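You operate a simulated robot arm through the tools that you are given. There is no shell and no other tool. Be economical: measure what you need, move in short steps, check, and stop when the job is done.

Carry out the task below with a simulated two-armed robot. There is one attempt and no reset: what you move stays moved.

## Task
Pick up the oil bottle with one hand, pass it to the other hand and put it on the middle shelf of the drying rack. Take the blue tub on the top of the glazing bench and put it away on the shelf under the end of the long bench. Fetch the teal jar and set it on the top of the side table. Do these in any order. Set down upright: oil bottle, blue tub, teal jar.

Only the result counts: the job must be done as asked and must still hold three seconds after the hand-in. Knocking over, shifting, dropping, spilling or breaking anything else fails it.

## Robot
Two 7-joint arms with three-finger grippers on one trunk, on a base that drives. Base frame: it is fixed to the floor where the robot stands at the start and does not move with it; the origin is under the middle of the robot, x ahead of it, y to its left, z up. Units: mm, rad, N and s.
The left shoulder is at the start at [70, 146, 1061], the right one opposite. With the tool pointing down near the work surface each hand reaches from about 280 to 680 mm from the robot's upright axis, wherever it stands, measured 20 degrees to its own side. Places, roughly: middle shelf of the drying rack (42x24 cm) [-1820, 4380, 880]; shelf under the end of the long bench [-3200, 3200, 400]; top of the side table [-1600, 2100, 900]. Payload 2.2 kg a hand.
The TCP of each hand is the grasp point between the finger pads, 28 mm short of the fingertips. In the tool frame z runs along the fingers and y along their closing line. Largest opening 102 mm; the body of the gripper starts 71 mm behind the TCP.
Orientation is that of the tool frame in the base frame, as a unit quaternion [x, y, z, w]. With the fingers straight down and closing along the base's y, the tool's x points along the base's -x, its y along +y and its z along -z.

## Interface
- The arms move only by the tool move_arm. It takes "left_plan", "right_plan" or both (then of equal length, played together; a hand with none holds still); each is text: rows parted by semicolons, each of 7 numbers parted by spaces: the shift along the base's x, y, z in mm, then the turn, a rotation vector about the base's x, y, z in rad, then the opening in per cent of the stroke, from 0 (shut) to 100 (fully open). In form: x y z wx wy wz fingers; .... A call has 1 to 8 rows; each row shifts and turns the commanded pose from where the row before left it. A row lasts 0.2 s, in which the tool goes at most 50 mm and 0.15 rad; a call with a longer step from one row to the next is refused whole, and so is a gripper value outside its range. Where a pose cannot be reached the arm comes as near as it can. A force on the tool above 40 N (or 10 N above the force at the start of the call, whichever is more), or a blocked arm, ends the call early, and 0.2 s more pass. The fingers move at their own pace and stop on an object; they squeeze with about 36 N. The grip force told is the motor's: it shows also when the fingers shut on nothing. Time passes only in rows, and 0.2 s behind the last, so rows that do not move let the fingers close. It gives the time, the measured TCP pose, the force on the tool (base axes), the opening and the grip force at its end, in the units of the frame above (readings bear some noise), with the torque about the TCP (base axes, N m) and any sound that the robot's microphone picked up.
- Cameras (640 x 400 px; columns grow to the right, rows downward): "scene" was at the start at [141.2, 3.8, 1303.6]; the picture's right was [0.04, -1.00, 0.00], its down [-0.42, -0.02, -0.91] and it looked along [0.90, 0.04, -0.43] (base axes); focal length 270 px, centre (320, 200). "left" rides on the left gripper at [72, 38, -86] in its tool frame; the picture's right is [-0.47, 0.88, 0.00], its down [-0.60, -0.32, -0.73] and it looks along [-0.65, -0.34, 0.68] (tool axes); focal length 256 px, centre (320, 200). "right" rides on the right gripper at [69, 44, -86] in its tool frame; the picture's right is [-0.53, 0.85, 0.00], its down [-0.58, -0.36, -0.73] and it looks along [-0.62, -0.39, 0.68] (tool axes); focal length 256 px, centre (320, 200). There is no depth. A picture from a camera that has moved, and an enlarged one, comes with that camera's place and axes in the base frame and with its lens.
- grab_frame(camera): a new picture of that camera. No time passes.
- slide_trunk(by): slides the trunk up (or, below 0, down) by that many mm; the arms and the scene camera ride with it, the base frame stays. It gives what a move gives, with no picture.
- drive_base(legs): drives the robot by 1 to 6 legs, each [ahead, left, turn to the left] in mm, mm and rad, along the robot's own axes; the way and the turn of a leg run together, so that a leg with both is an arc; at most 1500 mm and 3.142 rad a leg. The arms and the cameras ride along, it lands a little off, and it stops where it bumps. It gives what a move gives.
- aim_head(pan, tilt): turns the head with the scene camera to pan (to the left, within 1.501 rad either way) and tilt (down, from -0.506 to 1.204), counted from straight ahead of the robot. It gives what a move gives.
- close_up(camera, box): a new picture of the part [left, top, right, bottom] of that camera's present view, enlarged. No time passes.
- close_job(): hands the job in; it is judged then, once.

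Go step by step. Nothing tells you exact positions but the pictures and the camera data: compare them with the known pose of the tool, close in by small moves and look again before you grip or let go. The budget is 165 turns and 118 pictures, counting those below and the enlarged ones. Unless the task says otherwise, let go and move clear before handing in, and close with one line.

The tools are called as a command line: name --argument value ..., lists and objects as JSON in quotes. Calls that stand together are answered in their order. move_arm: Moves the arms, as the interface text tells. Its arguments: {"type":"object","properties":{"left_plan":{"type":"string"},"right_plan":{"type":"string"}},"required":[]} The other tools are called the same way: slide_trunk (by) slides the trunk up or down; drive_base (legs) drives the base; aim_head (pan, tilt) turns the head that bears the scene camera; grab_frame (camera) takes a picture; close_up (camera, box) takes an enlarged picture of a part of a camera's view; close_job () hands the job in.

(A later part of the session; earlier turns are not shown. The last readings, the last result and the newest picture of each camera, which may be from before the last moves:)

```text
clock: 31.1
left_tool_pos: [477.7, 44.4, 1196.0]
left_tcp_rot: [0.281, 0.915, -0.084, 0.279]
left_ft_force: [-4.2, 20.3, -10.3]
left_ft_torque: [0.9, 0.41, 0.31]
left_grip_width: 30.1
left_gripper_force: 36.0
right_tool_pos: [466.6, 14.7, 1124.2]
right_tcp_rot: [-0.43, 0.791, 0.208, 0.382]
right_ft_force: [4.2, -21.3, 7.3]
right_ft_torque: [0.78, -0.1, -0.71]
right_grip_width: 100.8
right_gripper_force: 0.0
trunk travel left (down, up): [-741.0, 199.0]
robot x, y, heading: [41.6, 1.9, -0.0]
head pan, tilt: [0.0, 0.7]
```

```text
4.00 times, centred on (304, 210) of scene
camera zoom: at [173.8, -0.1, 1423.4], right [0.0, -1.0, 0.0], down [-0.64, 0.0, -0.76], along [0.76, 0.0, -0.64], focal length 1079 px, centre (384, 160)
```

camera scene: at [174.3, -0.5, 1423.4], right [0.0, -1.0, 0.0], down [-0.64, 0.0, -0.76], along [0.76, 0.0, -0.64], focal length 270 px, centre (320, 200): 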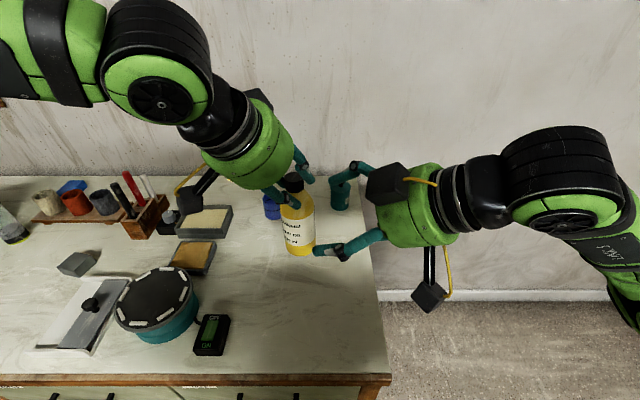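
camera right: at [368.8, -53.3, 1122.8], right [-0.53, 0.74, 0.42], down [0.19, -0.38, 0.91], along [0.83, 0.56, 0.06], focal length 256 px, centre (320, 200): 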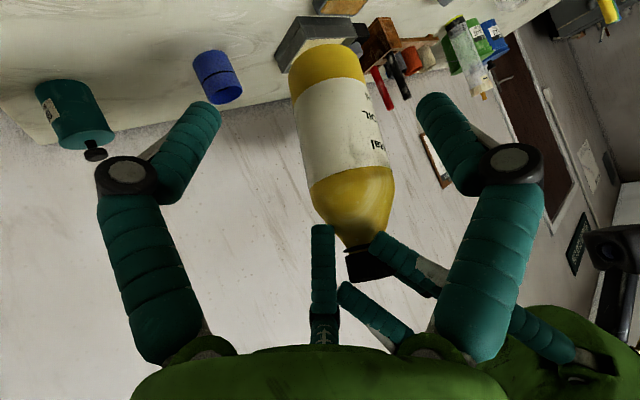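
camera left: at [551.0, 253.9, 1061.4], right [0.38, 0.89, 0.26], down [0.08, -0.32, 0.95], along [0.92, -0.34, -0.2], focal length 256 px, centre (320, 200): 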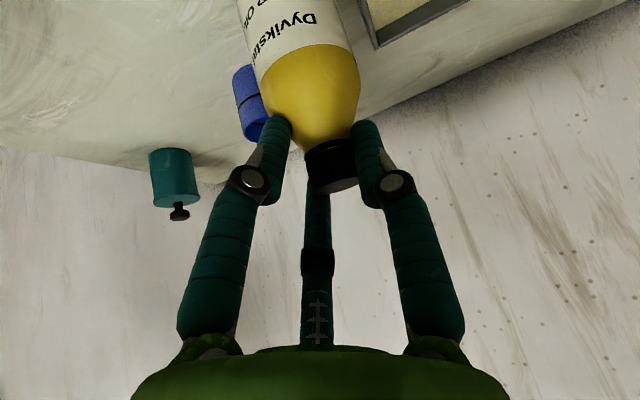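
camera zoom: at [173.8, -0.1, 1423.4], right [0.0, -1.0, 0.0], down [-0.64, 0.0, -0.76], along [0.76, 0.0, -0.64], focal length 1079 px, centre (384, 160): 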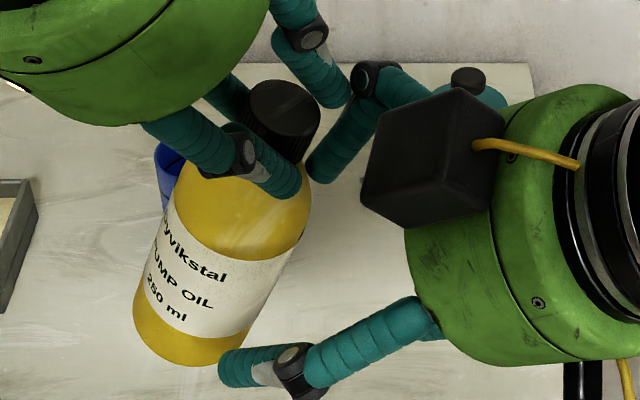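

Contact: the right hand's upper finger hit the bottle's shoulder, so I'll treat the gripper as the three-finger hand it looks like. I'll back off along the approach and check how the bottle hangs.

move_arm --right_plan "-11 -17 16 0 0 0 100;-11 -17 16 0 0 0 100;-11 -16 16 0 0 0 100;0 0 0 0 0 0 100"

grab_frame --camera "right"

close_up --camera "scene" --box '[224, 160, 384, 260]'

```text
clock: 32.1
left_tool_pos: [479.5, 41.6, 1197.9]
left_tcp_rot: [0.281, 0.913, -0.089, 0.283]
left_ft_force: [0.5, -0.2, -1.5]
left_ft_torque: [-0.06, 0.08, 0.01]
left_grip_width: 29.9
left_gripper_force: 35.9
right_tool_pos: [430.0, -34.2, 1172.6]
right_tcp_rot: [-0.433, 0.789, 0.21, 0.381]
right_ft_force: [-0.4, 0.0, -1.2]
right_ft_torque: [0.0, -0.03, -0.03]
right_grip_width: 102.2
right_gripper_force: 0.0
trunk travel left (down, up): [-741.0, 199.0]
robot x, y, heading: [38.9, 2.4, -0.001]
head pan, tilt: [0.0, 0.7]
```

```text
80 pictures are left
camera right: at [334.0, -102.6, 1170.6], right [-0.53, 0.73, 0.42], down [0.19, -0.38, 0.91], along [0.82, 0.56, 0.06], focal length 256 px, centre (320, 200)
```

right: 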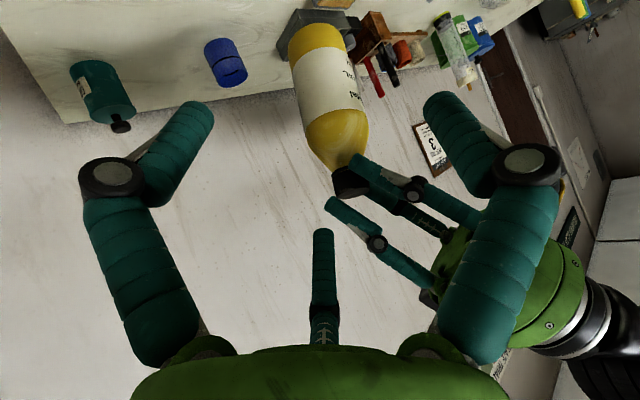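

```text
4.00 times, centred on (304, 210) of scene
camera zoom: at [174.5, 0.5, 1423.3], right [0.0, -1.0, 0.0], down [-0.64, 0.0, -0.76], along [0.76, 0.0, -0.64], focal length 1079 px, centre (384, 160)
```

zoom: 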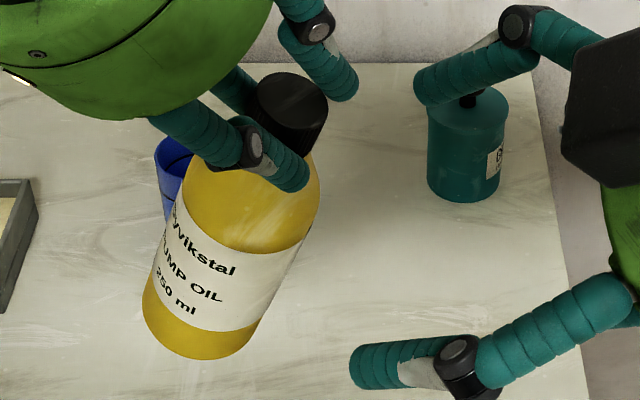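

The bottle swung about 17° in the left grip. I'll rotate the left hand to bring it upright again, then re-approach with the right hand offset so the bottle passes clear of the upper finger.

move_arm --left_plan "0 0 0 -0.098 0.029 0 0;0 0 0 -0.098 0.029 0 0;0 0 0 -0.098 0.029 0 0;0 0 0 0 0 0 0"

grab_frame --camera "right"

close_up --camera "scene" --box '[224, 160, 384, 260]'

```text
clock: 33.1
left_tool_pos: [480.6, 41.4, 1199.2]
left_tcp_rot: [0.233, 0.901, -0.234, 0.282]
left_ft_force: [-0.5, -0.2, -2.9]
left_ft_torque: [0.02, 0.06, -0.01]
left_grip_width: 30.3
left_gripper_force: 35.8
right_tool_pos: [431.1, -35.0, 1172.3]
right_tcp_rot: [-0.432, 0.789, 0.209, 0.382]
right_ft_force: [0.2, 0.2, -0.1]
right_ft_torque: [0.01, 0.0, -0.01]
right_grip_width: 101.8
right_gripper_force: 0.0
trunk travel left (down, up): [-741.0, 199.0]
robot x, y, heading: [42.2, 2.6, -0.001]
head pan, tilt: [0.0, 0.7]
```

```text
78 pictures are left
camera right: at [334.1, -103.1, 1170.6], right [-0.53, 0.74, 0.42], down [0.19, -0.38, 0.91], along [0.82, 0.56, 0.06], focal length 256 px, centre (320, 200)
```

right: 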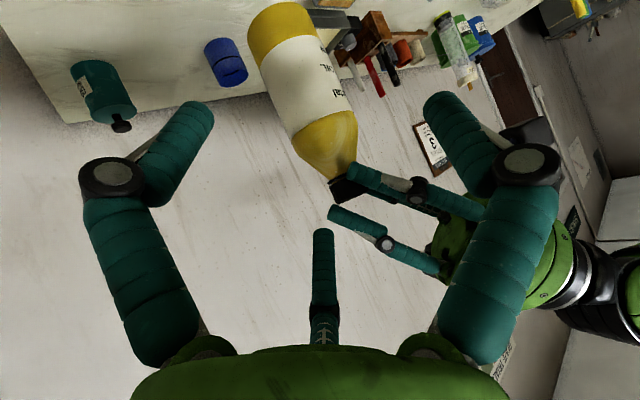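

```text
4.00 times, centred on (304, 210) of scene
camera zoom: at [174.1, -0.1, 1423.4], right [0.0, -1.0, 0.0], down [-0.64, 0.0, -0.76], along [0.76, 0.0, -0.64], focal length 1079 px, centre (384, 160)
```

zoom: 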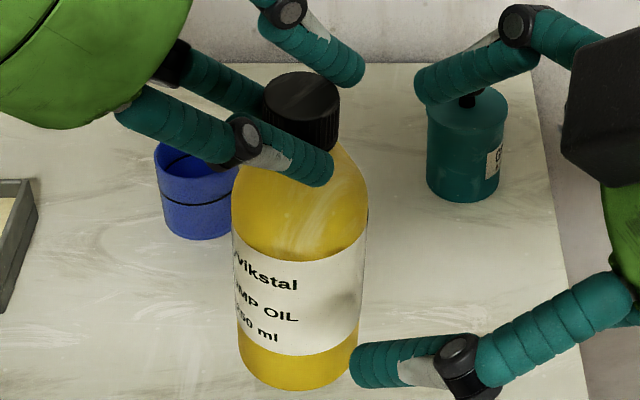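

The bottle is upright again, with its axis near [486, 29]. I'll tilt the right hand a little flatter and shift it sideways so the bottle enters off-centre, away from the paired fingers. Then I'll advance part of the way.

move_arm --right_plan "10 -9 -3 0.126 -0.081 0 100;11 -9 -4 0 0 0 100;12 18 -12 0 0 0 100;12 18 -12 0 0 0 100;0 0 0 0 0 0 100"

grab_frame --camera "right"

close_up --camera "scene" --box '[224, 150, 384, 250]'

```text
clock: 34.3
left_tool_pos: [478.3, 40.3, 1199.4]
left_tcp_rot: [0.233, 0.901, -0.234, 0.282]
left_ft_force: [0.1, 1.2, -2.2]
left_ft_torque: [0.01, 0.0, 0.03]
left_grip_width: 30.0
left_gripper_force: 36.2
right_tool_pos: [475.6, -17.9, 1141.5]
right_tcp_rot: [-0.416, 0.759, 0.241, 0.439]
right_ft_force: [0.3, -0.9, -0.8]
right_ft_torque: [0.02, -0.02, 0.01]
right_grip_width: 101.8
right_gripper_force: 0.1
trunk travel left (down, up): [-741.0, 199.0]
robot x, y, heading: [37.9, -2.4, 0.0]
head pan, tilt: [0.0, 0.7]
```

```text
76 pictures are left
camera right: at [379.7, -84.3, 1123.9], right [-0.57, 0.68, 0.46], down [0.12, -0.49, 0.86], along [0.81, 0.55, 0.2], focal length 256 px, centre (320, 200)
```

right: 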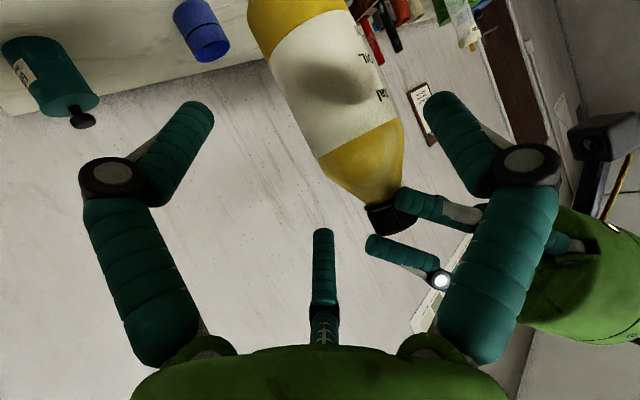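

```text
4.00 times, centred on (304, 200) of scene
camera zoom: at [173.6, -0.5, 1423.4], right [0.0, -1.0, 0.0], down [-0.64, 0.0, -0.77], along [0.77, 0.0, -0.64], focal length 1079 px, centre (384, 200)
```

zoom: 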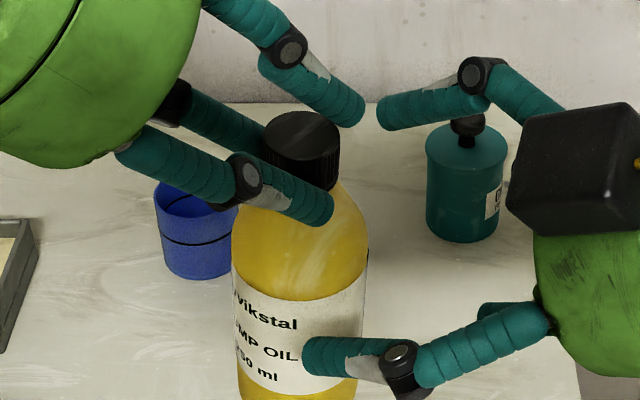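

The bottle now passes clear between the fingers. I'll advance the remaining 50 mm.

move_arm --right_plan "8 12 -8 0 0 0 100;8 12 -9 0 0 0 100;7 12 -8 0 0 0 100;0 0 0 0 0 0 100"

grab_frame --camera "right"

close_up --camera "scene" --box '[224, 160, 384, 260]'

```text
clock: 35.3
left_tool_pos: [480.1, 40.1, 1199.8]
left_tcp_rot: [0.232, 0.901, -0.233, 0.282]
left_ft_force: [-0.1, 0.2, -2.3]
left_ft_torque: [0.0, 0.02, 0.01]
left_grip_width: 30.2
left_gripper_force: 35.9
right_tool_pos: [498.4, 18.6, 1118.1]
right_tcp_rot: [-0.415, 0.759, 0.241, 0.441]
right_ft_force: [-0.2, 0.3, -0.3]
right_ft_torque: [-0.03, 0.02, 0.01]
right_grip_width: 102.0
right_gripper_force: 0.0
trunk travel left (down, up): [-741.0, 199.0]
robot x, y, heading: [41.4, -1.6, -0.001]
head pan, tilt: [0.0, 0.7]
```

```text
74 pictures are left
camera right: at [402.5, -47.6, 1099.6], right [-0.57, 0.68, 0.46], down [0.12, -0.49, 0.86], along [0.81, 0.55, 0.2], focal length 256 px, centre (320, 200)
```

right: 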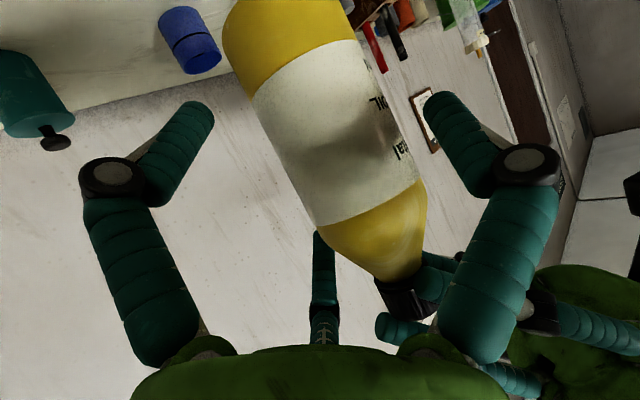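

```text
4.00 times, centred on (304, 210) of scene
camera zoom: at [174.1, 0.0, 1423.4], right [0.0, -1.0, 0.0], down [-0.64, 0.0, -0.76], along [0.76, 0.0, -0.64], focal length 1079 px, centre (384, 160)
```

zoom: 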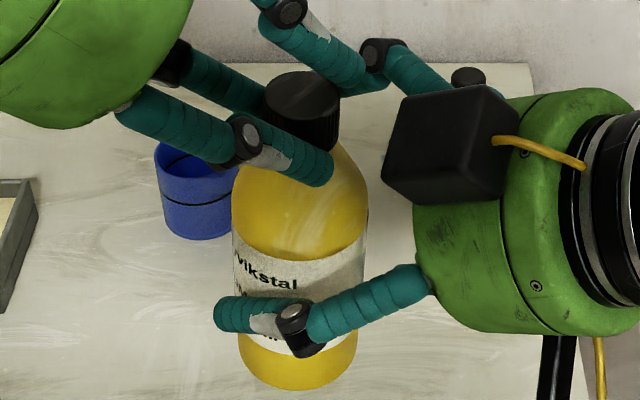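

Both hands are clear and the bottle sits inside the right fingers. I'll close the right hand with a slight recentring.

move_arm --right_plan "-3 2 0 0 0 0 90;-3 2 0 0 0 0 80;0 0 0 0 0 0 0;0 0 0 0 0 0 0;0 0 0 0 0 0 0"

grab_frame --camera "right"

close_up --camera "scene" --box '[224, 160, 384, 260]'

```text
clock: 36.5
left_tool_pos: [479.3, 42.5, 1199.7]
left_tcp_rot: [0.232, 0.902, -0.232, 0.282]
left_ft_force: [-0.6, 20.6, 4.8]
left_ft_torque: [1.14, 0.15, 0.41]
left_grip_width: 29.8
left_gripper_force: 35.7
right_tool_pos: [494.7, 22.7, 1116.6]
right_tcp_rot: [-0.414, 0.761, 0.239, 0.438]
right_ft_force: [1.9, -20.3, -4.9]
right_ft_torque: [0.44, -0.1, -0.18]
right_grip_width: 69.8
right_gripper_force: 35.7
trunk travel left (down, up): [-741.0, 199.0]
robot x, y, heading: [39.3, 1.1, -0.002]
head pan, tilt: [0.0, 0.7]
```

```text
72 pictures are left
camera right: at [397.5, -45.0, 1098.3], right [-0.56, 0.68, 0.46], down [0.12, -0.49, 0.87], along [0.82, 0.54, 0.19], focal length 256 px, centre (320, 200)
```

right: 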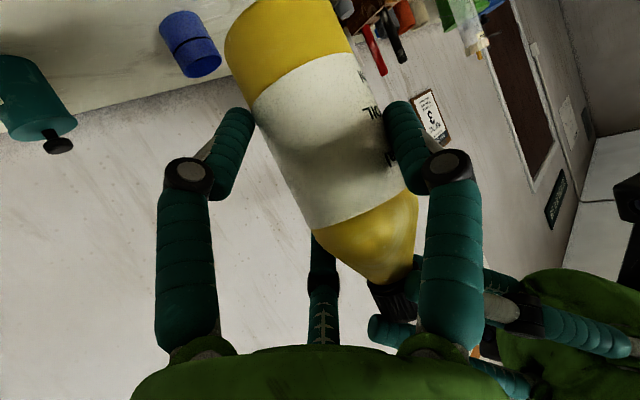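

```text
4.00 times, centred on (304, 210) of scene
camera zoom: at [174.2, 0.2, 1423.4], right [0.0, -1.0, 0.0], down [-0.64, 0.0, -0.76], along [0.76, 0.0, -0.64], focal length 1079 px, centre (384, 160)
```

zoom: 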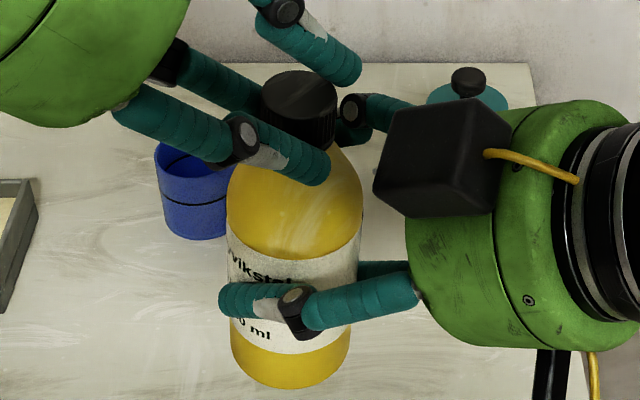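

The right hand grips the body (70 mm, 36 N). I'll open the left and back it up and to the left along its own axis.

move_arm --left_plan "0 0 0 0 0 0 50;0 0 0 0 0 0 65;-16 22 29 0 0 0 65;-16 22 29 0 0 0 65;-16 22 29 0 0 0 65;-16 22 29 0 0 0 100;0 0 0 0 0 0 100"

grab_frame --camera "right"

close_up --camera "scene" --box '[224, 160, 384, 260]'

```text
clock: 38.1
left_tool_pos: [415.8, 128.5, 1315.1]
left_tcp_rot: [0.234, 0.9, -0.235, 0.281]
left_ft_force: [-0.5, 0.2, 0.6]
left_ft_torque: [-0.01, -0.01, 0.0]
left_grip_width: 102.2
left_gripper_force: 0.0
right_tool_pos: [493.3, 22.3, 1116.7]
right_tcp_rot: [-0.414, 0.759, 0.24, 0.441]
right_ft_force: [0.2, 0.3, -3.2]
right_ft_torque: [-0.06, -0.02, 0.03]
right_grip_width: 69.4
right_gripper_force: 35.9
trunk travel left (down, up): [-741.0, 199.0]
robot x, y, heading: [38.6, 0.9, -0.002]
head pan, tilt: [0.0, 0.7]
```

```text
70 pictures are left
camera right: at [397.4, -44.3, 1098.6], right [-0.57, 0.68, 0.46], down [0.12, -0.49, 0.86], along [0.81, 0.55, 0.2], focal length 256 px, centre (320, 200)
```

right: 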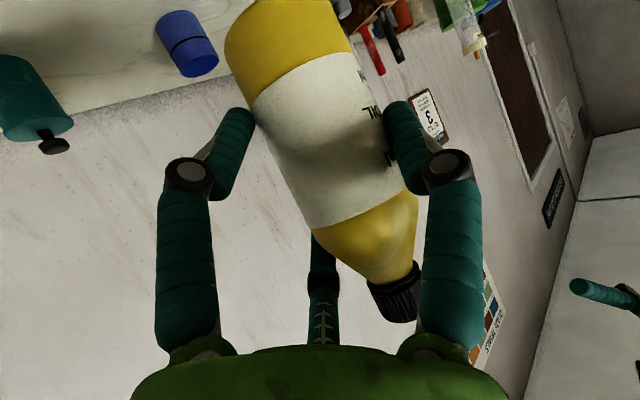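

```text
4.00 times, centred on (304, 210) of scene
camera zoom: at [175.0, -0.2, 1423.3], right [0.0, -1.0, 0.0], down [-0.64, 0.0, -0.76], along [0.76, 0.0, -0.64], focal length 1079 px, centre (384, 160)
```

zoom: 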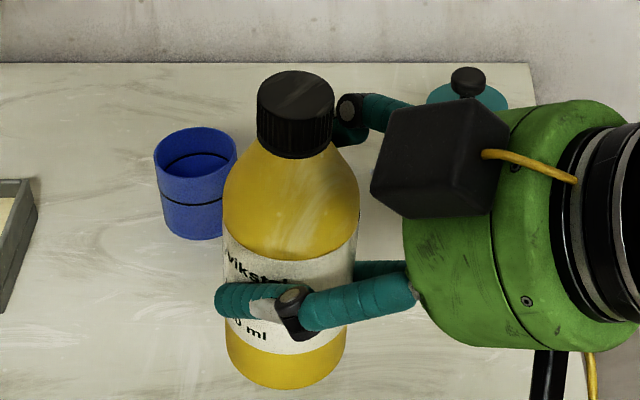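

The handover worked: the right hand holds the bottle upright. The tub and jar are out of reach from here, so I'll deliver the bottle first. I'll back away, turn left and look down the aisle.

drive_base --legs '[[-350, 0, 0], [0, 0, 1.571]]'

aim_head --pan 0.15 --tilt 0.35

grab_frame --camera "scene"

```text
clock: 44.2
left_tool_pos: [-437.7, 374.9, 1315.3]
left_tcp_rot: [-0.474, 0.801, 0.035, 0.364]
left_ft_force: [0.1, -1.1, 0.7]
left_ft_torque: [0.0, 0.0, 0.0]
left_grip_width: 102.0
left_gripper_force: 0.1
right_tool_pos: [-331.8, 452.1, 1116.9]
right_tcp_rot: [0.831, -0.241, -0.482, -0.14]
right_ft_force: [1.2, 0.2, -3.0]
right_ft_torque: [0.01, -0.01, -0.02]
right_grip_width: 69.4
right_gripper_force: 36.2
trunk travel left (down, up): [-741.0, 199.0]
robot x, y, heading: [-305.5, -1.4, 1.575]
head pan, tilt: [0.0, 0.7]
```

```text
clock: 45.0
left_tool_pos: [-437.8, 375.7, 1315.6]
left_tcp_rot: [-0.474, 0.801, 0.035, 0.364]
left_ft_force: [-0.1, -0.8, 0.5]
left_ft_torque: [0.02, -0.01, 0.02]
left_grip_width: 102.2
left_gripper_force: 0.0
right_tool_pos: [-332.4, 452.9, 1115.6]
right_tcp_rot: [0.831, -0.24, -0.482, -0.139]
right_ft_force: [-0.6, -0.1, -1.8]
right_ft_torque: [0.0, -0.04, -0.03]
right_grip_width: 69.4
right_gripper_force: 36.2
trunk travel left (down, up): [-741.0, 199.0]
robot x, y, heading: [-306.2, 1.4, 1.577]
head pan, tilt: [0.15, 0.351]
```

```text
68 pictures are left
camera scene: at [-322.1, 142.1, 1454.7], right [0.99, 0.15, 0.0], down [0.05, -0.34, -0.94], along [-0.14, 0.93, -0.34], focal length 270 px, centre (320, 200)
```

scene: 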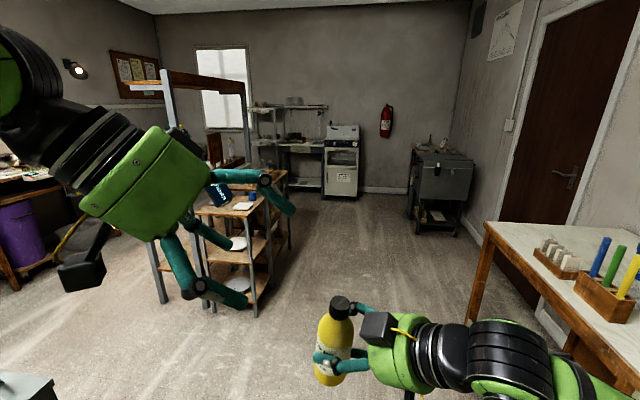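

The aisle at x≈-306 is clear, and the tables' outer edges are near x≈-1000. I'll drive ahead toward the rack and look again.

drive_base --legs '[[1500, 0, 0], [1500, 0, 0]]'

aim_head --pan 0.8 --tilt 0.35

grab_frame --camera "scene"

```text
clock: 59.3
left_tool_pos: [-430.1, 3330.9, 1316.0]
left_tcp_rot: [-0.471, 0.803, 0.034, 0.364]
left_ft_force: [-0.4, -0.8, 1.0]
left_ft_torque: [-0.02, 0.0, 0.0]
left_grip_width: 102.0
left_gripper_force: 0.0
right_tool_pos: [-324.1, 3408.2, 1115.9]
right_tcp_rot: [0.83, -0.245, -0.48, -0.142]
right_ft_force: [-0.4, 0.6, -3.3]
right_ft_torque: [0.0, -0.02, -0.03]
right_grip_width: 68.6
right_gripper_force: 35.9
trunk travel left (down, up): [-741.0, 199.0]
robot x, y, heading: [-303.6, 2954.0, 1.573]
head pan, tilt: [0.15, 0.351]
```

```text
clock: 60.3
left_tool_pos: [-429.2, 3331.0, 1315.8]
left_tcp_rot: [-0.471, 0.803, 0.034, 0.365]
left_ft_force: [-0.3, -1.0, -0.9]
left_ft_torque: [0.0, 0.01, 0.0]
left_grip_width: 101.9
left_gripper_force: 0.1
right_tool_pos: [-322.9, 3408.4, 1117.1]
right_tcp_rot: [0.831, -0.244, -0.48, -0.141]
right_ft_force: [0.2, 0.5, -3.6]
right_ft_torque: [0.0, -0.01, 0.02]
right_grip_width: 69.0
right_gripper_force: 36.2
trunk travel left (down, up): [-741.0, 199.0]
robot x, y, heading: [-301.7, 2953.1, 1.564]
head pan, tilt: [0.799, 0.351]
```

```text
67 pictures are left
camera scene: at [-369.4, 3070.9, 1454.8], right [0.7, 0.71, 0.0], down [0.25, -0.24, -0.94], along [-0.67, 0.66, -0.34], focal length 270 px, centre (320, 200)
```

scene: 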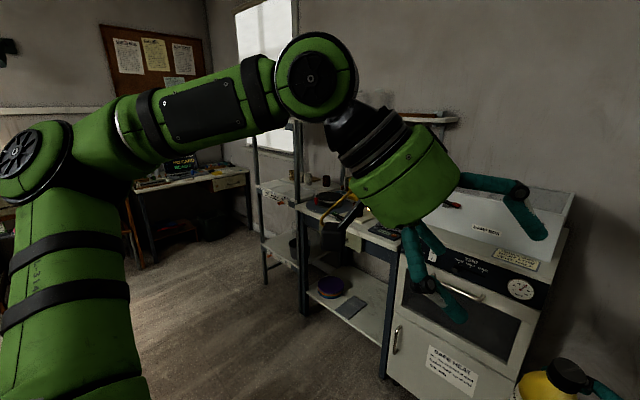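

The rack stands left of the desk and oven, front plane near y≈4120–4260. I'll drive to face it from a distance.

drive_base --legs '[[350, 0, 0], [0, 1400, 0]]'

aim_head --pan 0.0 --tilt 0.45

grab_frame --camera "scene"

```text
clock: 69.2
left_tool_pos: [-1823.5, 3702.0, 1316.1]
left_tcp_rot: [-0.463, 0.807, 0.03, 0.364]
left_ft_force: [0.1, 0.9, 0.8]
left_ft_torque: [-0.03, 0.02, 0.0]
left_grip_width: 102.2
left_gripper_force: 0.0
right_tool_pos: [-1717.6, 3777.7, 1116.2]
right_tcp_rot: [0.827, -0.252, -0.48, -0.147]
right_ft_force: [-0.5, 0.3, -3.4]
right_ft_torque: [0.01, -0.05, -0.01]
right_grip_width: 68.7
right_gripper_force: 35.8
trunk travel left (down, up): [-741.0, 199.0]
robot x, y, heading: [-1704.1, 3323.5, 1.547]
head pan, tilt: [0.799, 0.351]
```

```text
clock: 70.3
left_tool_pos: [-1824.7, 3702.2, 1316.1]
left_tcp_rot: [-0.463, 0.807, 0.03, 0.365]
left_ft_force: [0.7, -1.0, 0.3]
left_ft_torque: [0.04, 0.0, 0.0]
left_grip_width: 102.0
left_gripper_force: 0.1
right_tool_pos: [-1717.7, 3777.4, 1117.1]
right_tcp_rot: [0.827, -0.253, -0.479, -0.146]
right_ft_force: [0.3, -0.4, -3.1]
right_ft_torque: [-0.01, -0.09, 0.01]
right_grip_width: 68.8
right_gripper_force: 36.1
trunk travel left (down, up): [-741.0, 199.0]
robot x, y, heading: [-1707.1, 3326.3, 1.552]
head pan, tilt: [0.0, 0.45]
```

```text
66 pictures are left
camera scene: at [-1702.4, 3466.5, 1445.6], right [1.0, -0.02, 0.0], down [-0.01, -0.44, -0.9], along [0.02, 0.9, -0.44], focal length 270 px, centre (320, 200)
```

scene: 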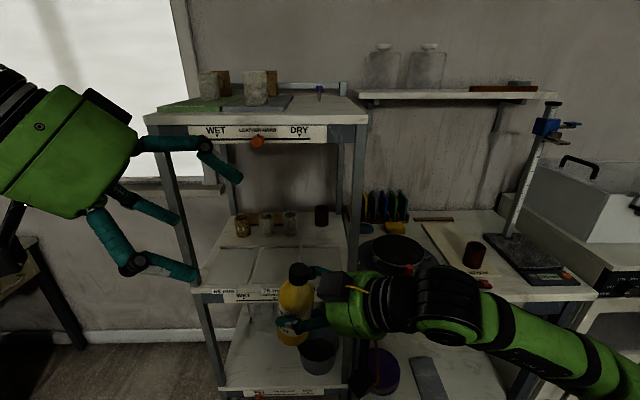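

The middle shelf's front edge is at about y≈4045, z≈885, from x -2047 to -1618, with small jars at its back. I'll yaw the right hand to point straight in, pull the left hand back and inspect the shelf closely.

move_arm --right_plan "0 0 0 0 0 -0.14 0;0 0 0 0 0 -0.14 0;0 0 0 0 0 -0.14 0;0 0 0 0 0 -0.14 0;0 0 0 0 0 -0.14 0;0 0 0 0 0 -0.14 0;0 0 0 0 0 0 0" --left_plan "0 -15 0 0 0 0 100;0 -15 0 0 0 0 100;0 -15 0 0 0 0 100;0 -15 0 0 0 0 100;0 -15 0 0 0 0 100;0 -15 0 0 0 0 100;0 0 0 0 0 0 100"

close_up --camera "scene" --box '[190, 190, 374, 305]'

```text
clock: 71.9
left_tool_pos: [-1823.1, 3612.4, 1315.3]
left_tcp_rot: [-0.463, 0.807, 0.03, 0.364]
left_ft_force: [1.3, 0.0, -0.6]
left_ft_torque: [0.02, -0.01, 0.03]
left_grip_width: 101.9
left_gripper_force: 0.0
right_tool_pos: [-1716.2, 3776.6, 1116.4]
right_tcp_rot: [0.653, -0.569, -0.377, -0.329]
right_ft_force: [-0.4, 0.4, -1.8]
right_ft_torque: [-0.05, -0.06, -0.01]
right_grip_width: 68.6
right_gripper_force: 36.1
trunk travel left (down, up): [-741.0, 199.0]
robot x, y, heading: [-1704.6, 3324.4, 1.55]
head pan, tilt: [0.0, 0.45]
```

```text
3.48 times, centred on (282, 248) of scene
camera zoom: at [-1701.6, 3466.9, 1445.5], right [1.0, -0.02, 0.0], down [-0.01, -0.44, -0.9], along [0.02, 0.9, -0.44], focal length 938 px, centre (452, 35)
```

zoom: 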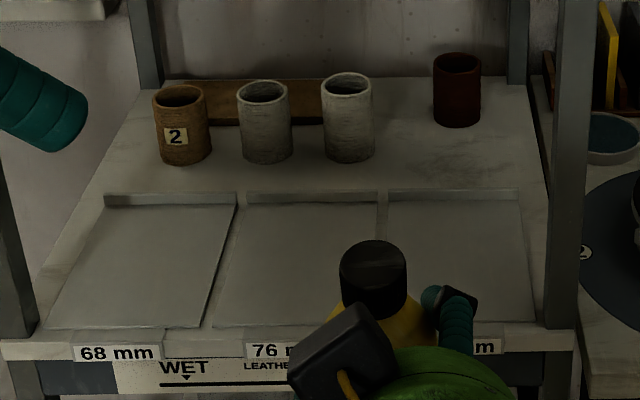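

The open strip of the middle shelf is behind the three plates, with pots at x≈-1970, -1882, -1792 and a dark one at [-1674, 4390]. A free spot is at about [-1688, 4300]. I'll drive in with the bottle held high.

drive_base --legs '[[0, 200, 0.02], [330, 0, 0]]'

aim_head --pan -0.2 --tilt 0.6

grab_frame --camera "scene"

```text
clock: 75.3
left_tool_pos: [-2028.8, 3941.7, 1316.8]
left_tcp_rot: [-0.472, 0.802, 0.035, 0.365]
left_ft_force: [0.3, 0.2, -0.2]
left_ft_torque: [-0.01, 0.0, 0.01]
left_grip_width: 101.8
left_gripper_force: 0.1
right_tool_pos: [-1927.4, 4110.2, 1116.3]
right_tcp_rot: [0.659, -0.56, -0.382, -0.325]
right_ft_force: [0.0, -0.3, -2.4]
right_ft_torque: [-0.04, -0.05, 0.0]
right_grip_width: 68.4
right_gripper_force: 36.1
trunk travel left (down, up): [-741.0, 199.0]
robot x, y, heading: [-1901.1, 3657.1, 1.572]
head pan, tilt: [0.0, 0.45]
```

```text
clock: 76.0
left_tool_pos: [-2029.6, 3943.6, 1315.9]
left_tcp_rot: [-0.473, 0.802, 0.035, 0.364]
left_ft_force: [-0.6, -0.4, -0.1]
left_ft_torque: [-0.01, 0.02, -0.02]
left_grip_width: 101.9
left_gripper_force: 0.1
right_tool_pos: [-1927.4, 4110.8, 1117.3]
right_tcp_rot: [0.659, -0.56, -0.381, -0.325]
right_ft_force: [-0.3, 0.1, -2.9]
right_ft_torque: [-0.04, -0.01, -0.01]
right_grip_width: 68.2
right_gripper_force: 36.3
trunk travel left (down, up): [-741.0, 199.0]
robot x, y, heading: [-1902.5, 3659.3, 1.576]
head pan, tilt: [-0.201, 0.6]
```

```text
64 pictures are left
camera scene: at [-1887.6, 3795.1, 1432.0], right [0.98, -0.2, 0.0], down [-0.11, -0.55, -0.83], along [0.16, 0.81, -0.56], focal length 270 px, centre (320, 200)
```

scene: 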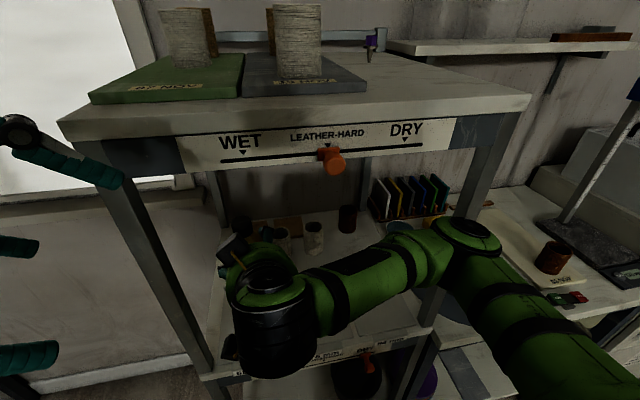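

The arm is in front of the rack with the bottle over the plates. I'll slide the hand right toward the free bay, then check.

move_arm --right_plan "38 0 0 0 0 -0.05 0;38 0 0 0 0 -0.05 0;38 0 0 0 0 -0.05 0;38 5 0 0 0 -0.05 0;38 10 0 0 0 -0.05 0;35 15 0 0 0 -0.05 0;10 20 0 0 0 0 0;0 0 0 0 0 0 0"

slide_trunk --by -100

grab_frame --camera "scene"

grab_frame --camera "right"

```text
clock: 77.8
left_tool_pos: [-2030.0, 3942.1, 1315.0]
left_tcp_rot: [-0.473, 0.802, 0.035, 0.365]
left_ft_force: [0.8, -0.5, 0.4]
left_ft_torque: [0.03, -0.05, 0.01]
left_grip_width: 102.1
left_gripper_force: 0.1
right_tool_pos: [-1694.6, 4171.3, 1118.0]
right_tcp_rot: [-0.568, 0.653, 0.329, 0.378]
right_ft_force: [0.8, -0.3, -3.1]
right_ft_torque: [0.0, -0.04, -0.01]
right_grip_width: 68.3
right_gripper_force: 35.7
right hand out of reach, approached as far as the arm can: row 3, 4
trunk travel left (down, up): [-741.0, 199.0]
robot x, y, heading: [-1901.1, 3659.4, 1.574]
head pan, tilt: [-0.201, 0.6]
```

```text
clock: 79.2
left_tool_pos: [-2029.8, 3942.9, 1215.7]
left_tcp_rot: [-0.472, 0.802, 0.034, 0.364]
left_ft_force: [0.1, -1.3, 0.1]
left_ft_torque: [-0.01, 0.0, -0.02]
left_grip_width: 102.1
left_gripper_force: 0.1
right_tool_pos: [-1696.1, 4172.0, 1017.9]
right_tcp_rot: [-0.569, 0.652, 0.329, 0.378]
right_ft_force: [0.1, 0.7, -2.3]
right_ft_torque: [-0.08, -0.05, -0.01]
right_grip_width: 68.1
right_gripper_force: 35.9
trunk travel left (down, up): [-641.0, 299.0]
robot x, y, heading: [-1907.1, 3660.5, 1.569]
head pan, tilt: [-0.201, 0.6]
```

```text
63 pictures are left
camera scene: at [-1887.2, 3794.9, 1332.0], right [0.98, -0.2, 0.0], down [-0.11, -0.55, -0.82], along [0.16, 0.81, -0.57], focal length 270 px, centre (320, 200)
```

scene: 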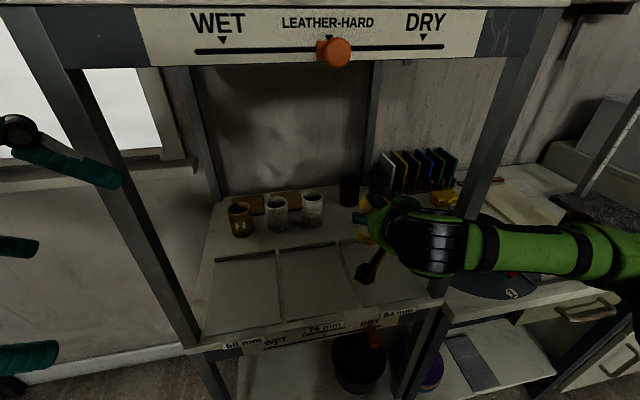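

```text
62 pictures are left
camera right: at [-1754.0, 4070.0, 1000.9], right [-0.8, 0.38, 0.46], down [0.31, -0.39, 0.86], along [0.51, 0.84, 0.2], focal length 256 px, centre (320, 200)
```

right: 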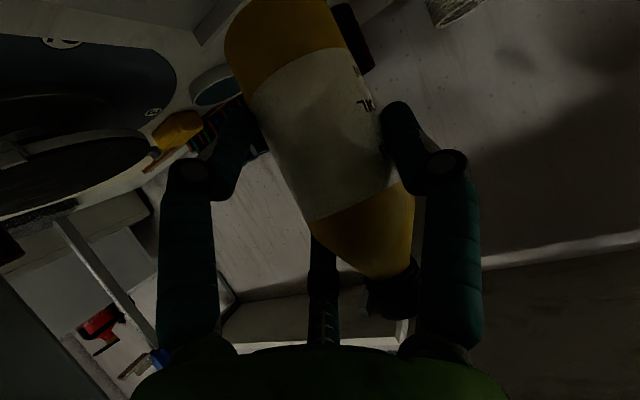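

The forearm passes close to the front-right post. I'll move the base left 150 mm and ahead 35 mm so the arm enters the opening more diagonally, then bring the hand right again.

drive_base --legs '[[0, 150, 0], [35, 0, 0]]'

move_arm --right_plan "30 0 0 0 0 0 0;30 0 0 0 0 0 0;30 0 0 0 0 0 0;30 0 0 0 0 0 0;30 5 0 0 0 0 0;15 15 0 0 0 0 0;0 20 0 0 0 0 0;0 0 0 0 0 0 0"

aim_head --pan -0.45 --tilt 0.6

grab_frame --camera "scene"

```text
clock: 81.0
left_tool_pos: [-2176.7, 3970.9, 1217.7]
left_tcp_rot: [-0.473, 0.802, 0.037, 0.365]
left_ft_force: [0.4, -0.1, -0.8]
left_ft_torque: [0.04, 0.04, 0.04]
left_grip_width: 102.1
left_gripper_force: 0.0
right_tool_pos: [-1844.2, 4202.6, 1020.4]
right_tcp_rot: [-0.569, 0.651, 0.331, 0.378]
right_ft_force: [-0.3, -0.8, -2.4]
right_ft_torque: [-0.04, 0.01, 0.02]
right_grip_width: 68.0
right_gripper_force: 36.8
trunk travel left (down, up): [-641.0, 299.0]
robot x, y, heading: [-2055.6, 3692.6, 1.57]
head pan, tilt: [-0.201, 0.6]
```

```text
clock: 82.8
left_tool_pos: [-2178.0, 3974.7, 1216.4]
left_tcp_rot: [-0.473, 0.801, 0.036, 0.365]
left_ft_force: [0.8, -0.5, 0.2]
left_ft_torque: [0.03, -0.01, -0.02]
left_grip_width: 102.4
left_gripper_force: 0.2
right_tool_pos: [-1680.6, 4244.7, 1020.2]
right_tcp_rot: [-0.57, 0.652, 0.329, 0.377]
right_ft_force: [0.7, -0.4, -3.6]
right_ft_torque: [-0.04, -0.03, 0.02]
right_grip_width: 68.1
right_gripper_force: 35.9
trunk travel left (down, up): [-641.0, 299.0]
robot x, y, heading: [-2048.4, 3690.0, 1.58]
head pan, tilt: [-0.201, 0.6]
```

```text
clock: 83.6
left_tool_pos: [-2178.1, 3975.9, 1216.3]
left_tcp_rot: [-0.473, 0.801, 0.036, 0.365]
left_ft_force: [0.3, -0.4, 0.7]
left_ft_torque: [0.0, 0.03, -0.01]
left_grip_width: 101.8
left_gripper_force: 0.2
right_tool_pos: [-1681.1, 4243.4, 1020.1]
right_tcp_rot: [-0.57, 0.651, 0.33, 0.377]
right_ft_force: [-1.1, 0.5, -3.0]
right_ft_torque: [-0.04, -0.03, 0.0]
right_grip_width: 68.1
right_gripper_force: 36.4
trunk travel left (down, up): [-641.0, 299.0]
robot x, y, heading: [-2051.4, 3690.8, 1.574]
head pan, tilt: [-0.45, 0.6]
```

```text
61 pictures are left
camera scene: at [-2014.5, 3822.0, 1332.0], right [0.9, -0.43, 0.0], down [-0.24, -0.51, -0.82], along [0.36, 0.74, -0.57], focal length 270 px, centre (320, 200)
```

scene: 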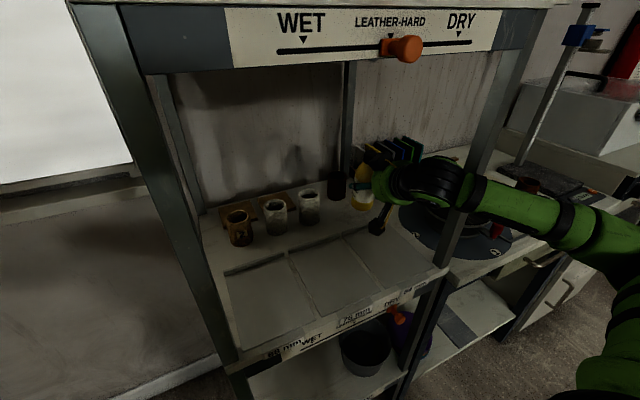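

I'll take a close look at the clearance between forearm and post and at the bottle's spot.

close_up --camera "scene" --box '[300, 120, 540, 270]'

```text
2.67 times, centred on (420, 195) of scene
camera zoom: at [-2014.5, 3822.0, 1332.0], right [0.9, -0.43, 0.0], down [-0.24, -0.51, -0.82], along [0.36, 0.74, -0.57], focal length 719 px, centre (53, 213)
```

zoom: 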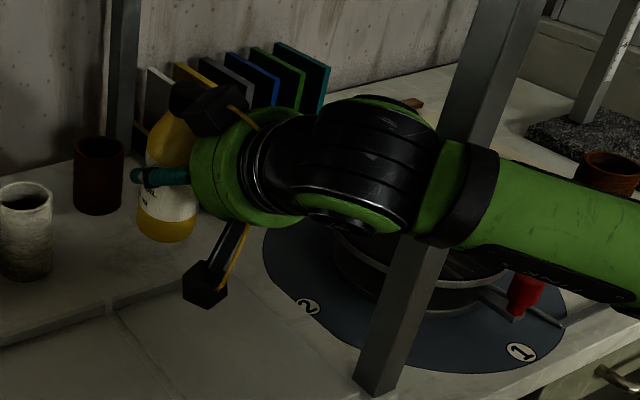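

The arm is inside the opening left of the post; it only overlaps it in this view. I'll advance 60 mm in small steps at this height and watch the force.

move_arm --right_plan "3 15 0 0 0 0 0;3 15 0 0 0 0 0;3 15 0 0 0 0 0;2 15 0 0 0 0 0;0 0 0 0 0 0 0"

close_up --camera "scene" --box '[300, 120, 540, 270]'

```text
clock: 84.8
left_tool_pos: [-2177.4, 3973.7, 1217.4]
left_tcp_rot: [-0.473, 0.801, 0.036, 0.364]
left_ft_force: [-0.1, -0.8, 0.1]
left_ft_torque: [0.01, -0.03, 0.05]
left_grip_width: 101.7
left_gripper_force: 0.0
right_tool_pos: [-1669.7, 4304.5, 1020.7]
right_tcp_rot: [-0.569, 0.652, 0.33, 0.378]
right_ft_force: [0.0, -0.5, -3.1]
right_ft_torque: [-0.04, -0.02, -0.03]
right_grip_width: 68.1
right_gripper_force: 36.2
trunk travel left (down, up): [-641.0, 299.0]
robot x, y, heading: [-2051.0, 3689.8, 1.575]
head pan, tilt: [-0.45, 0.6]
```

```text
2.67 times, centred on (420, 195) of scene
camera zoom: at [-2014.4, 3821.4, 1332.0], right [0.9, -0.43, 0.0], down [-0.24, -0.51, -0.83], along [0.36, 0.74, -0.57], focal length 719 px, centre (53, 213)
```

zoom: 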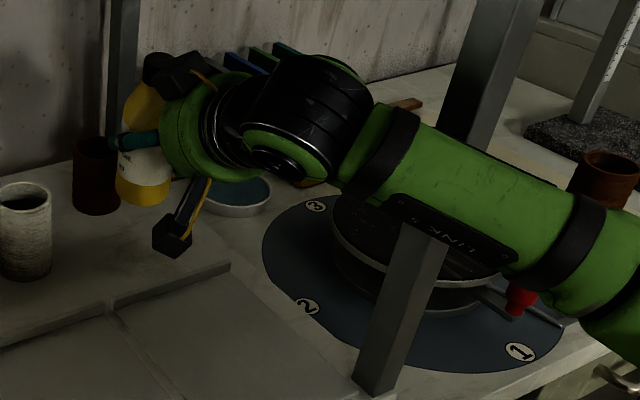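

The bottle is above the free patch at about [-1690, 4297]. I'll lower it about 62 mm and check.

move_arm --right_plan "0 0 -14 0 0 0 0;0 0 -14 0 0 0 0;0 0 -12 0 0 0 0;0 0 -12 0 0 0 0;0 0 -8 0 0 0 0;0 0 0 0 0 0 0"

close_up --camera "scene" --box '[300, 140, 460, 240]'

```text
clock: 86.2
left_tool_pos: [-2177.8, 3975.9, 1215.3]
left_tcp_rot: [-0.473, 0.801, 0.035, 0.365]
left_ft_force: [-0.1, 0.7, -0.2]
left_ft_torque: [-0.02, -0.02, 0.02]
left_grip_width: 101.9
left_gripper_force: 0.1
right_tool_pos: [-1669.6, 4305.4, 958.0]
right_tcp_rot: [-0.569, 0.652, 0.329, 0.378]
right_ft_force: [0.4, 0.1, -2.4]
right_ft_torque: [-0.05, -0.04, 0.02]
right_grip_width: 67.6
right_gripper_force: 35.4
trunk travel left (down, up): [-641.0, 299.0]
robot x, y, heading: [-2049.5, 3694.4, 1.576]
head pan, tilt: [-0.45, 0.6]
```

```text
4.00 times, centred on (380, 190) of scene
camera zoom: at [-2014.5, 3821.9, 1332.0], right [0.9, -0.43, 0.0], down [-0.24, -0.51, -0.82], along [0.36, 0.74, -0.57], focal length 1079 px, centre (80, 240)
```

zoom: 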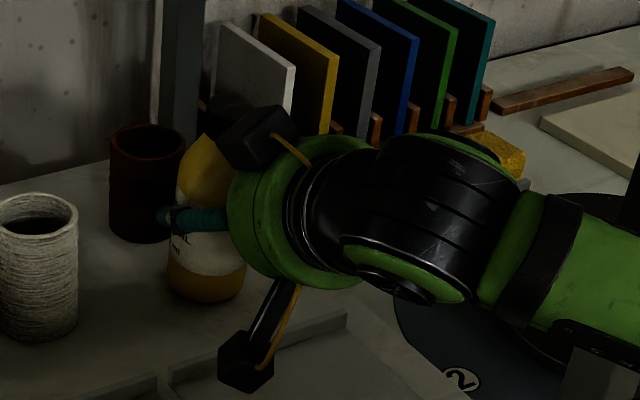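

It is still clear with no contact. I'll lower further in small steps until contact.

move_arm --right_plan "0 0 -4 0 0 0 0;0 0 -4 0 0 0 0;0 0 -3 0 0 0 0;0 0 0 0 0 0 0"

```text
clock: 87.2
left_tool_pos: [-2179.3, 3972.2, 1216.9]
left_tcp_rot: [-0.472, 0.801, 0.037, 0.366]
left_ft_force: [0.3, -0.1, 0.3]
left_ft_torque: [-0.01, 0.03, 0.0]
left_grip_width: 102.0
left_gripper_force: 0.0
right_tool_pos: [-1670.0, 4305.2, 957.4]
right_tcp_rot: [-0.566, 0.649, 0.334, 0.384]
right_ft_force: [3.2, 4.6, 25.4]
right_ft_torque: [0.38, -0.01, -0.02]
right_grip_width: 67.8
right_gripper_force: 35.9
trunk travel left (down, up): [-641.0, 299.0]
robot x, y, heading: [-2048.6, 3694.9, 1.574]
head pan, tilt: [-0.45, 0.6]
```

Contact at z≈957 (25 N up, nearly under the bottle). I'll relax the push by 8 mm and then open the fingers slightly.

move_arm --right_plan "0 0 4 0 0 0 0;0 0 4 0 0 0 0;0 0 0 0 0 0 0"

grab_frame --camera "right"

```text
clock: 88.0
left_tool_pos: [-2178.8, 3973.7, 1216.2]
left_tcp_rot: [-0.473, 0.801, 0.036, 0.365]
left_ft_force: [-0.6, 1.2, 0.7]
left_ft_torque: [-0.01, -0.02, -0.02]
left_grip_width: 102.0
left_gripper_force: 0.0
right_tool_pos: [-1669.6, 4304.5, 957.1]
right_tcp_rot: [-0.569, 0.652, 0.33, 0.379]
right_ft_force: [3.1, 5.4, 14.3]
right_ft_torque: [0.44, -0.04, -0.04]
right_grip_width: 67.7
right_gripper_force: 36.1
trunk travel left (down, up): [-641.0, 299.0]
robot x, y, heading: [-2052.9, 3690.6, 1.574]
head pan, tilt: [-0.45, 0.6]
```

```text
57 pictures are left
camera right: at [-1727.8, 4204.2, 939.7], right [-0.8, 0.38, 0.46], down [0.31, -0.4, 0.86], along [0.51, 0.84, 0.2], focal length 256 px, centre (320, 200)
```

right: 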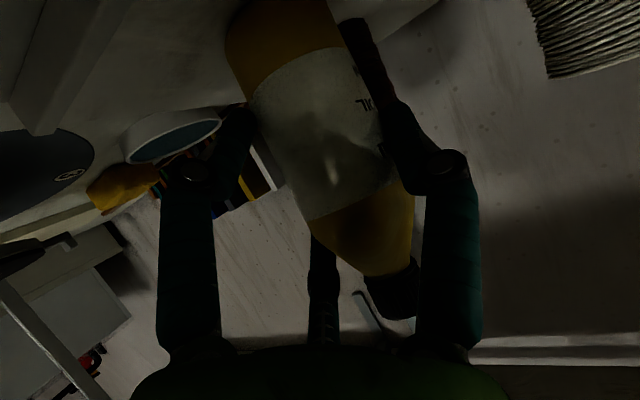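

The bottle stands on the shelf. I'll ease off a little more and open gradually.

move_arm --right_plan "0 0 2 0 0 0 0;0 0 0 0 0 0 68;0 0 0 0 0 0 71;0 0 0 0 0 0 74;0 0 0 0 0 0 78;0 0 0 0 0 0 82;0 0 0 0 0 0 82"

grab_frame --camera "right"

close_up --camera "scene" --box '[300, 140, 460, 240]'

```text
clock: 89.6
left_tool_pos: [-2178.0, 3976.2, 1216.5]
left_tcp_rot: [-0.473, 0.801, 0.036, 0.365]
left_ft_force: [-0.3, 0.4, 0.8]
left_ft_torque: [-0.01, -0.03, 0.01]
left_grip_width: 102.2
left_gripper_force: 0.1
right_tool_pos: [-1668.8, 4305.3, 957.7]
right_tcp_rot: [-0.569, 0.652, 0.329, 0.377]
right_ft_force: [0.6, 0.2, 0.3]
right_ft_torque: [-0.01, 0.05, 0.0]
right_grip_width: 83.7
right_gripper_force: 0.1
trunk travel left (down, up): [-641.0, 299.0]
robot x, y, heading: [-2051.4, 3696.2, 1.569]
head pan, tilt: [-0.45, 0.6]
```

```text
56 pictures are left
camera right: at [-1727.3, 4204.4, 939.9], right [-0.8, 0.38, 0.46], down [0.31, -0.39, 0.86], along [0.51, 0.84, 0.2], focal length 256 px, centre (320, 200)
```

right: 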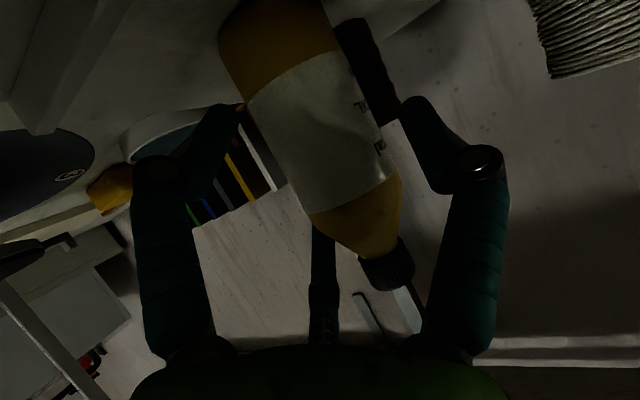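

```text
4.00 times, centred on (380, 190) of scene
camera zoom: at [-2014.7, 3821.5, 1332.0], right [0.9, -0.43, 0.0], down [-0.24, -0.51, -0.83], along [0.36, 0.74, -0.56], focal length 1079 px, centre (80, 240)
```

zoom: 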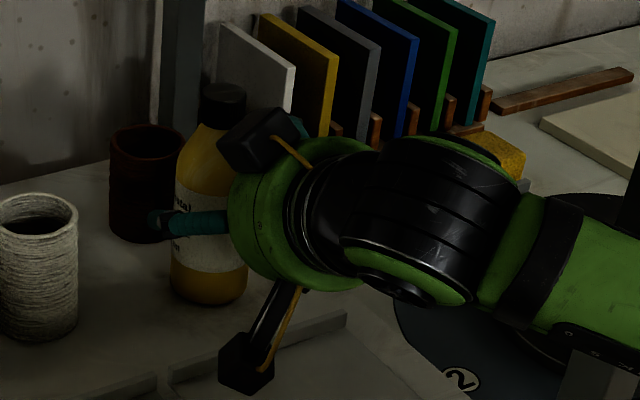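

The bottle stands upright and free. I'll shift the hand 6 mm off the near fingers and withdraw along the tool axis.

move_arm --right_plan "6 -1 0 0 0 0 84;-1 -9 5 0 0 0 84;-2 -17 10 0 0 0 84;-2 -17 10 0 0 0 84;-2 -17 10 0 0 0 84;-2 -20 10 0 0 0 84;-4 -25 10 0 0 0 84;0 0 0 0 0 0 84"

grab_frame --camera "scene"

```text
clock: 91.4
left_tool_pos: [-2177.5, 3976.9, 1216.2]
left_tcp_rot: [-0.473, 0.802, 0.035, 0.364]
left_ft_force: [0.0, 0.3, -0.8]
left_ft_torque: [0.0, 0.0, -0.04]
left_grip_width: 102.0
left_gripper_force: 0.0
right_tool_pos: [-1676.9, 4198.9, 1010.5]
right_tcp_rot: [-0.57, 0.651, 0.33, 0.377]
right_ft_force: [0.0, 0.3, -0.4]
right_ft_torque: [0.01, 0.0, 0.0]
right_grip_width: 85.6
right_gripper_force: 0.0
trunk travel left (down, up): [-641.0, 299.0]
robot x, y, heading: [-2051.5, 3693.2, 1.576]
head pan, tilt: [-0.45, 0.6]
```

```text
54 pictures are left
camera scene: at [-2014.6, 3822.3, 1331.9], right [0.9, -0.43, 0.0], down [-0.24, -0.51, -0.82], along [0.36, 0.74, -0.57], focal length 270 px, centre (320, 200)
```

scene: 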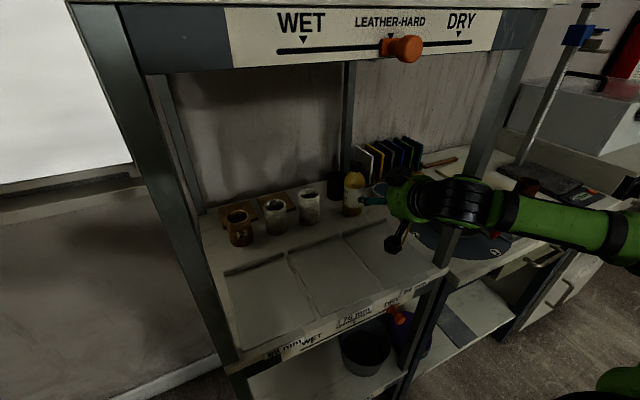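

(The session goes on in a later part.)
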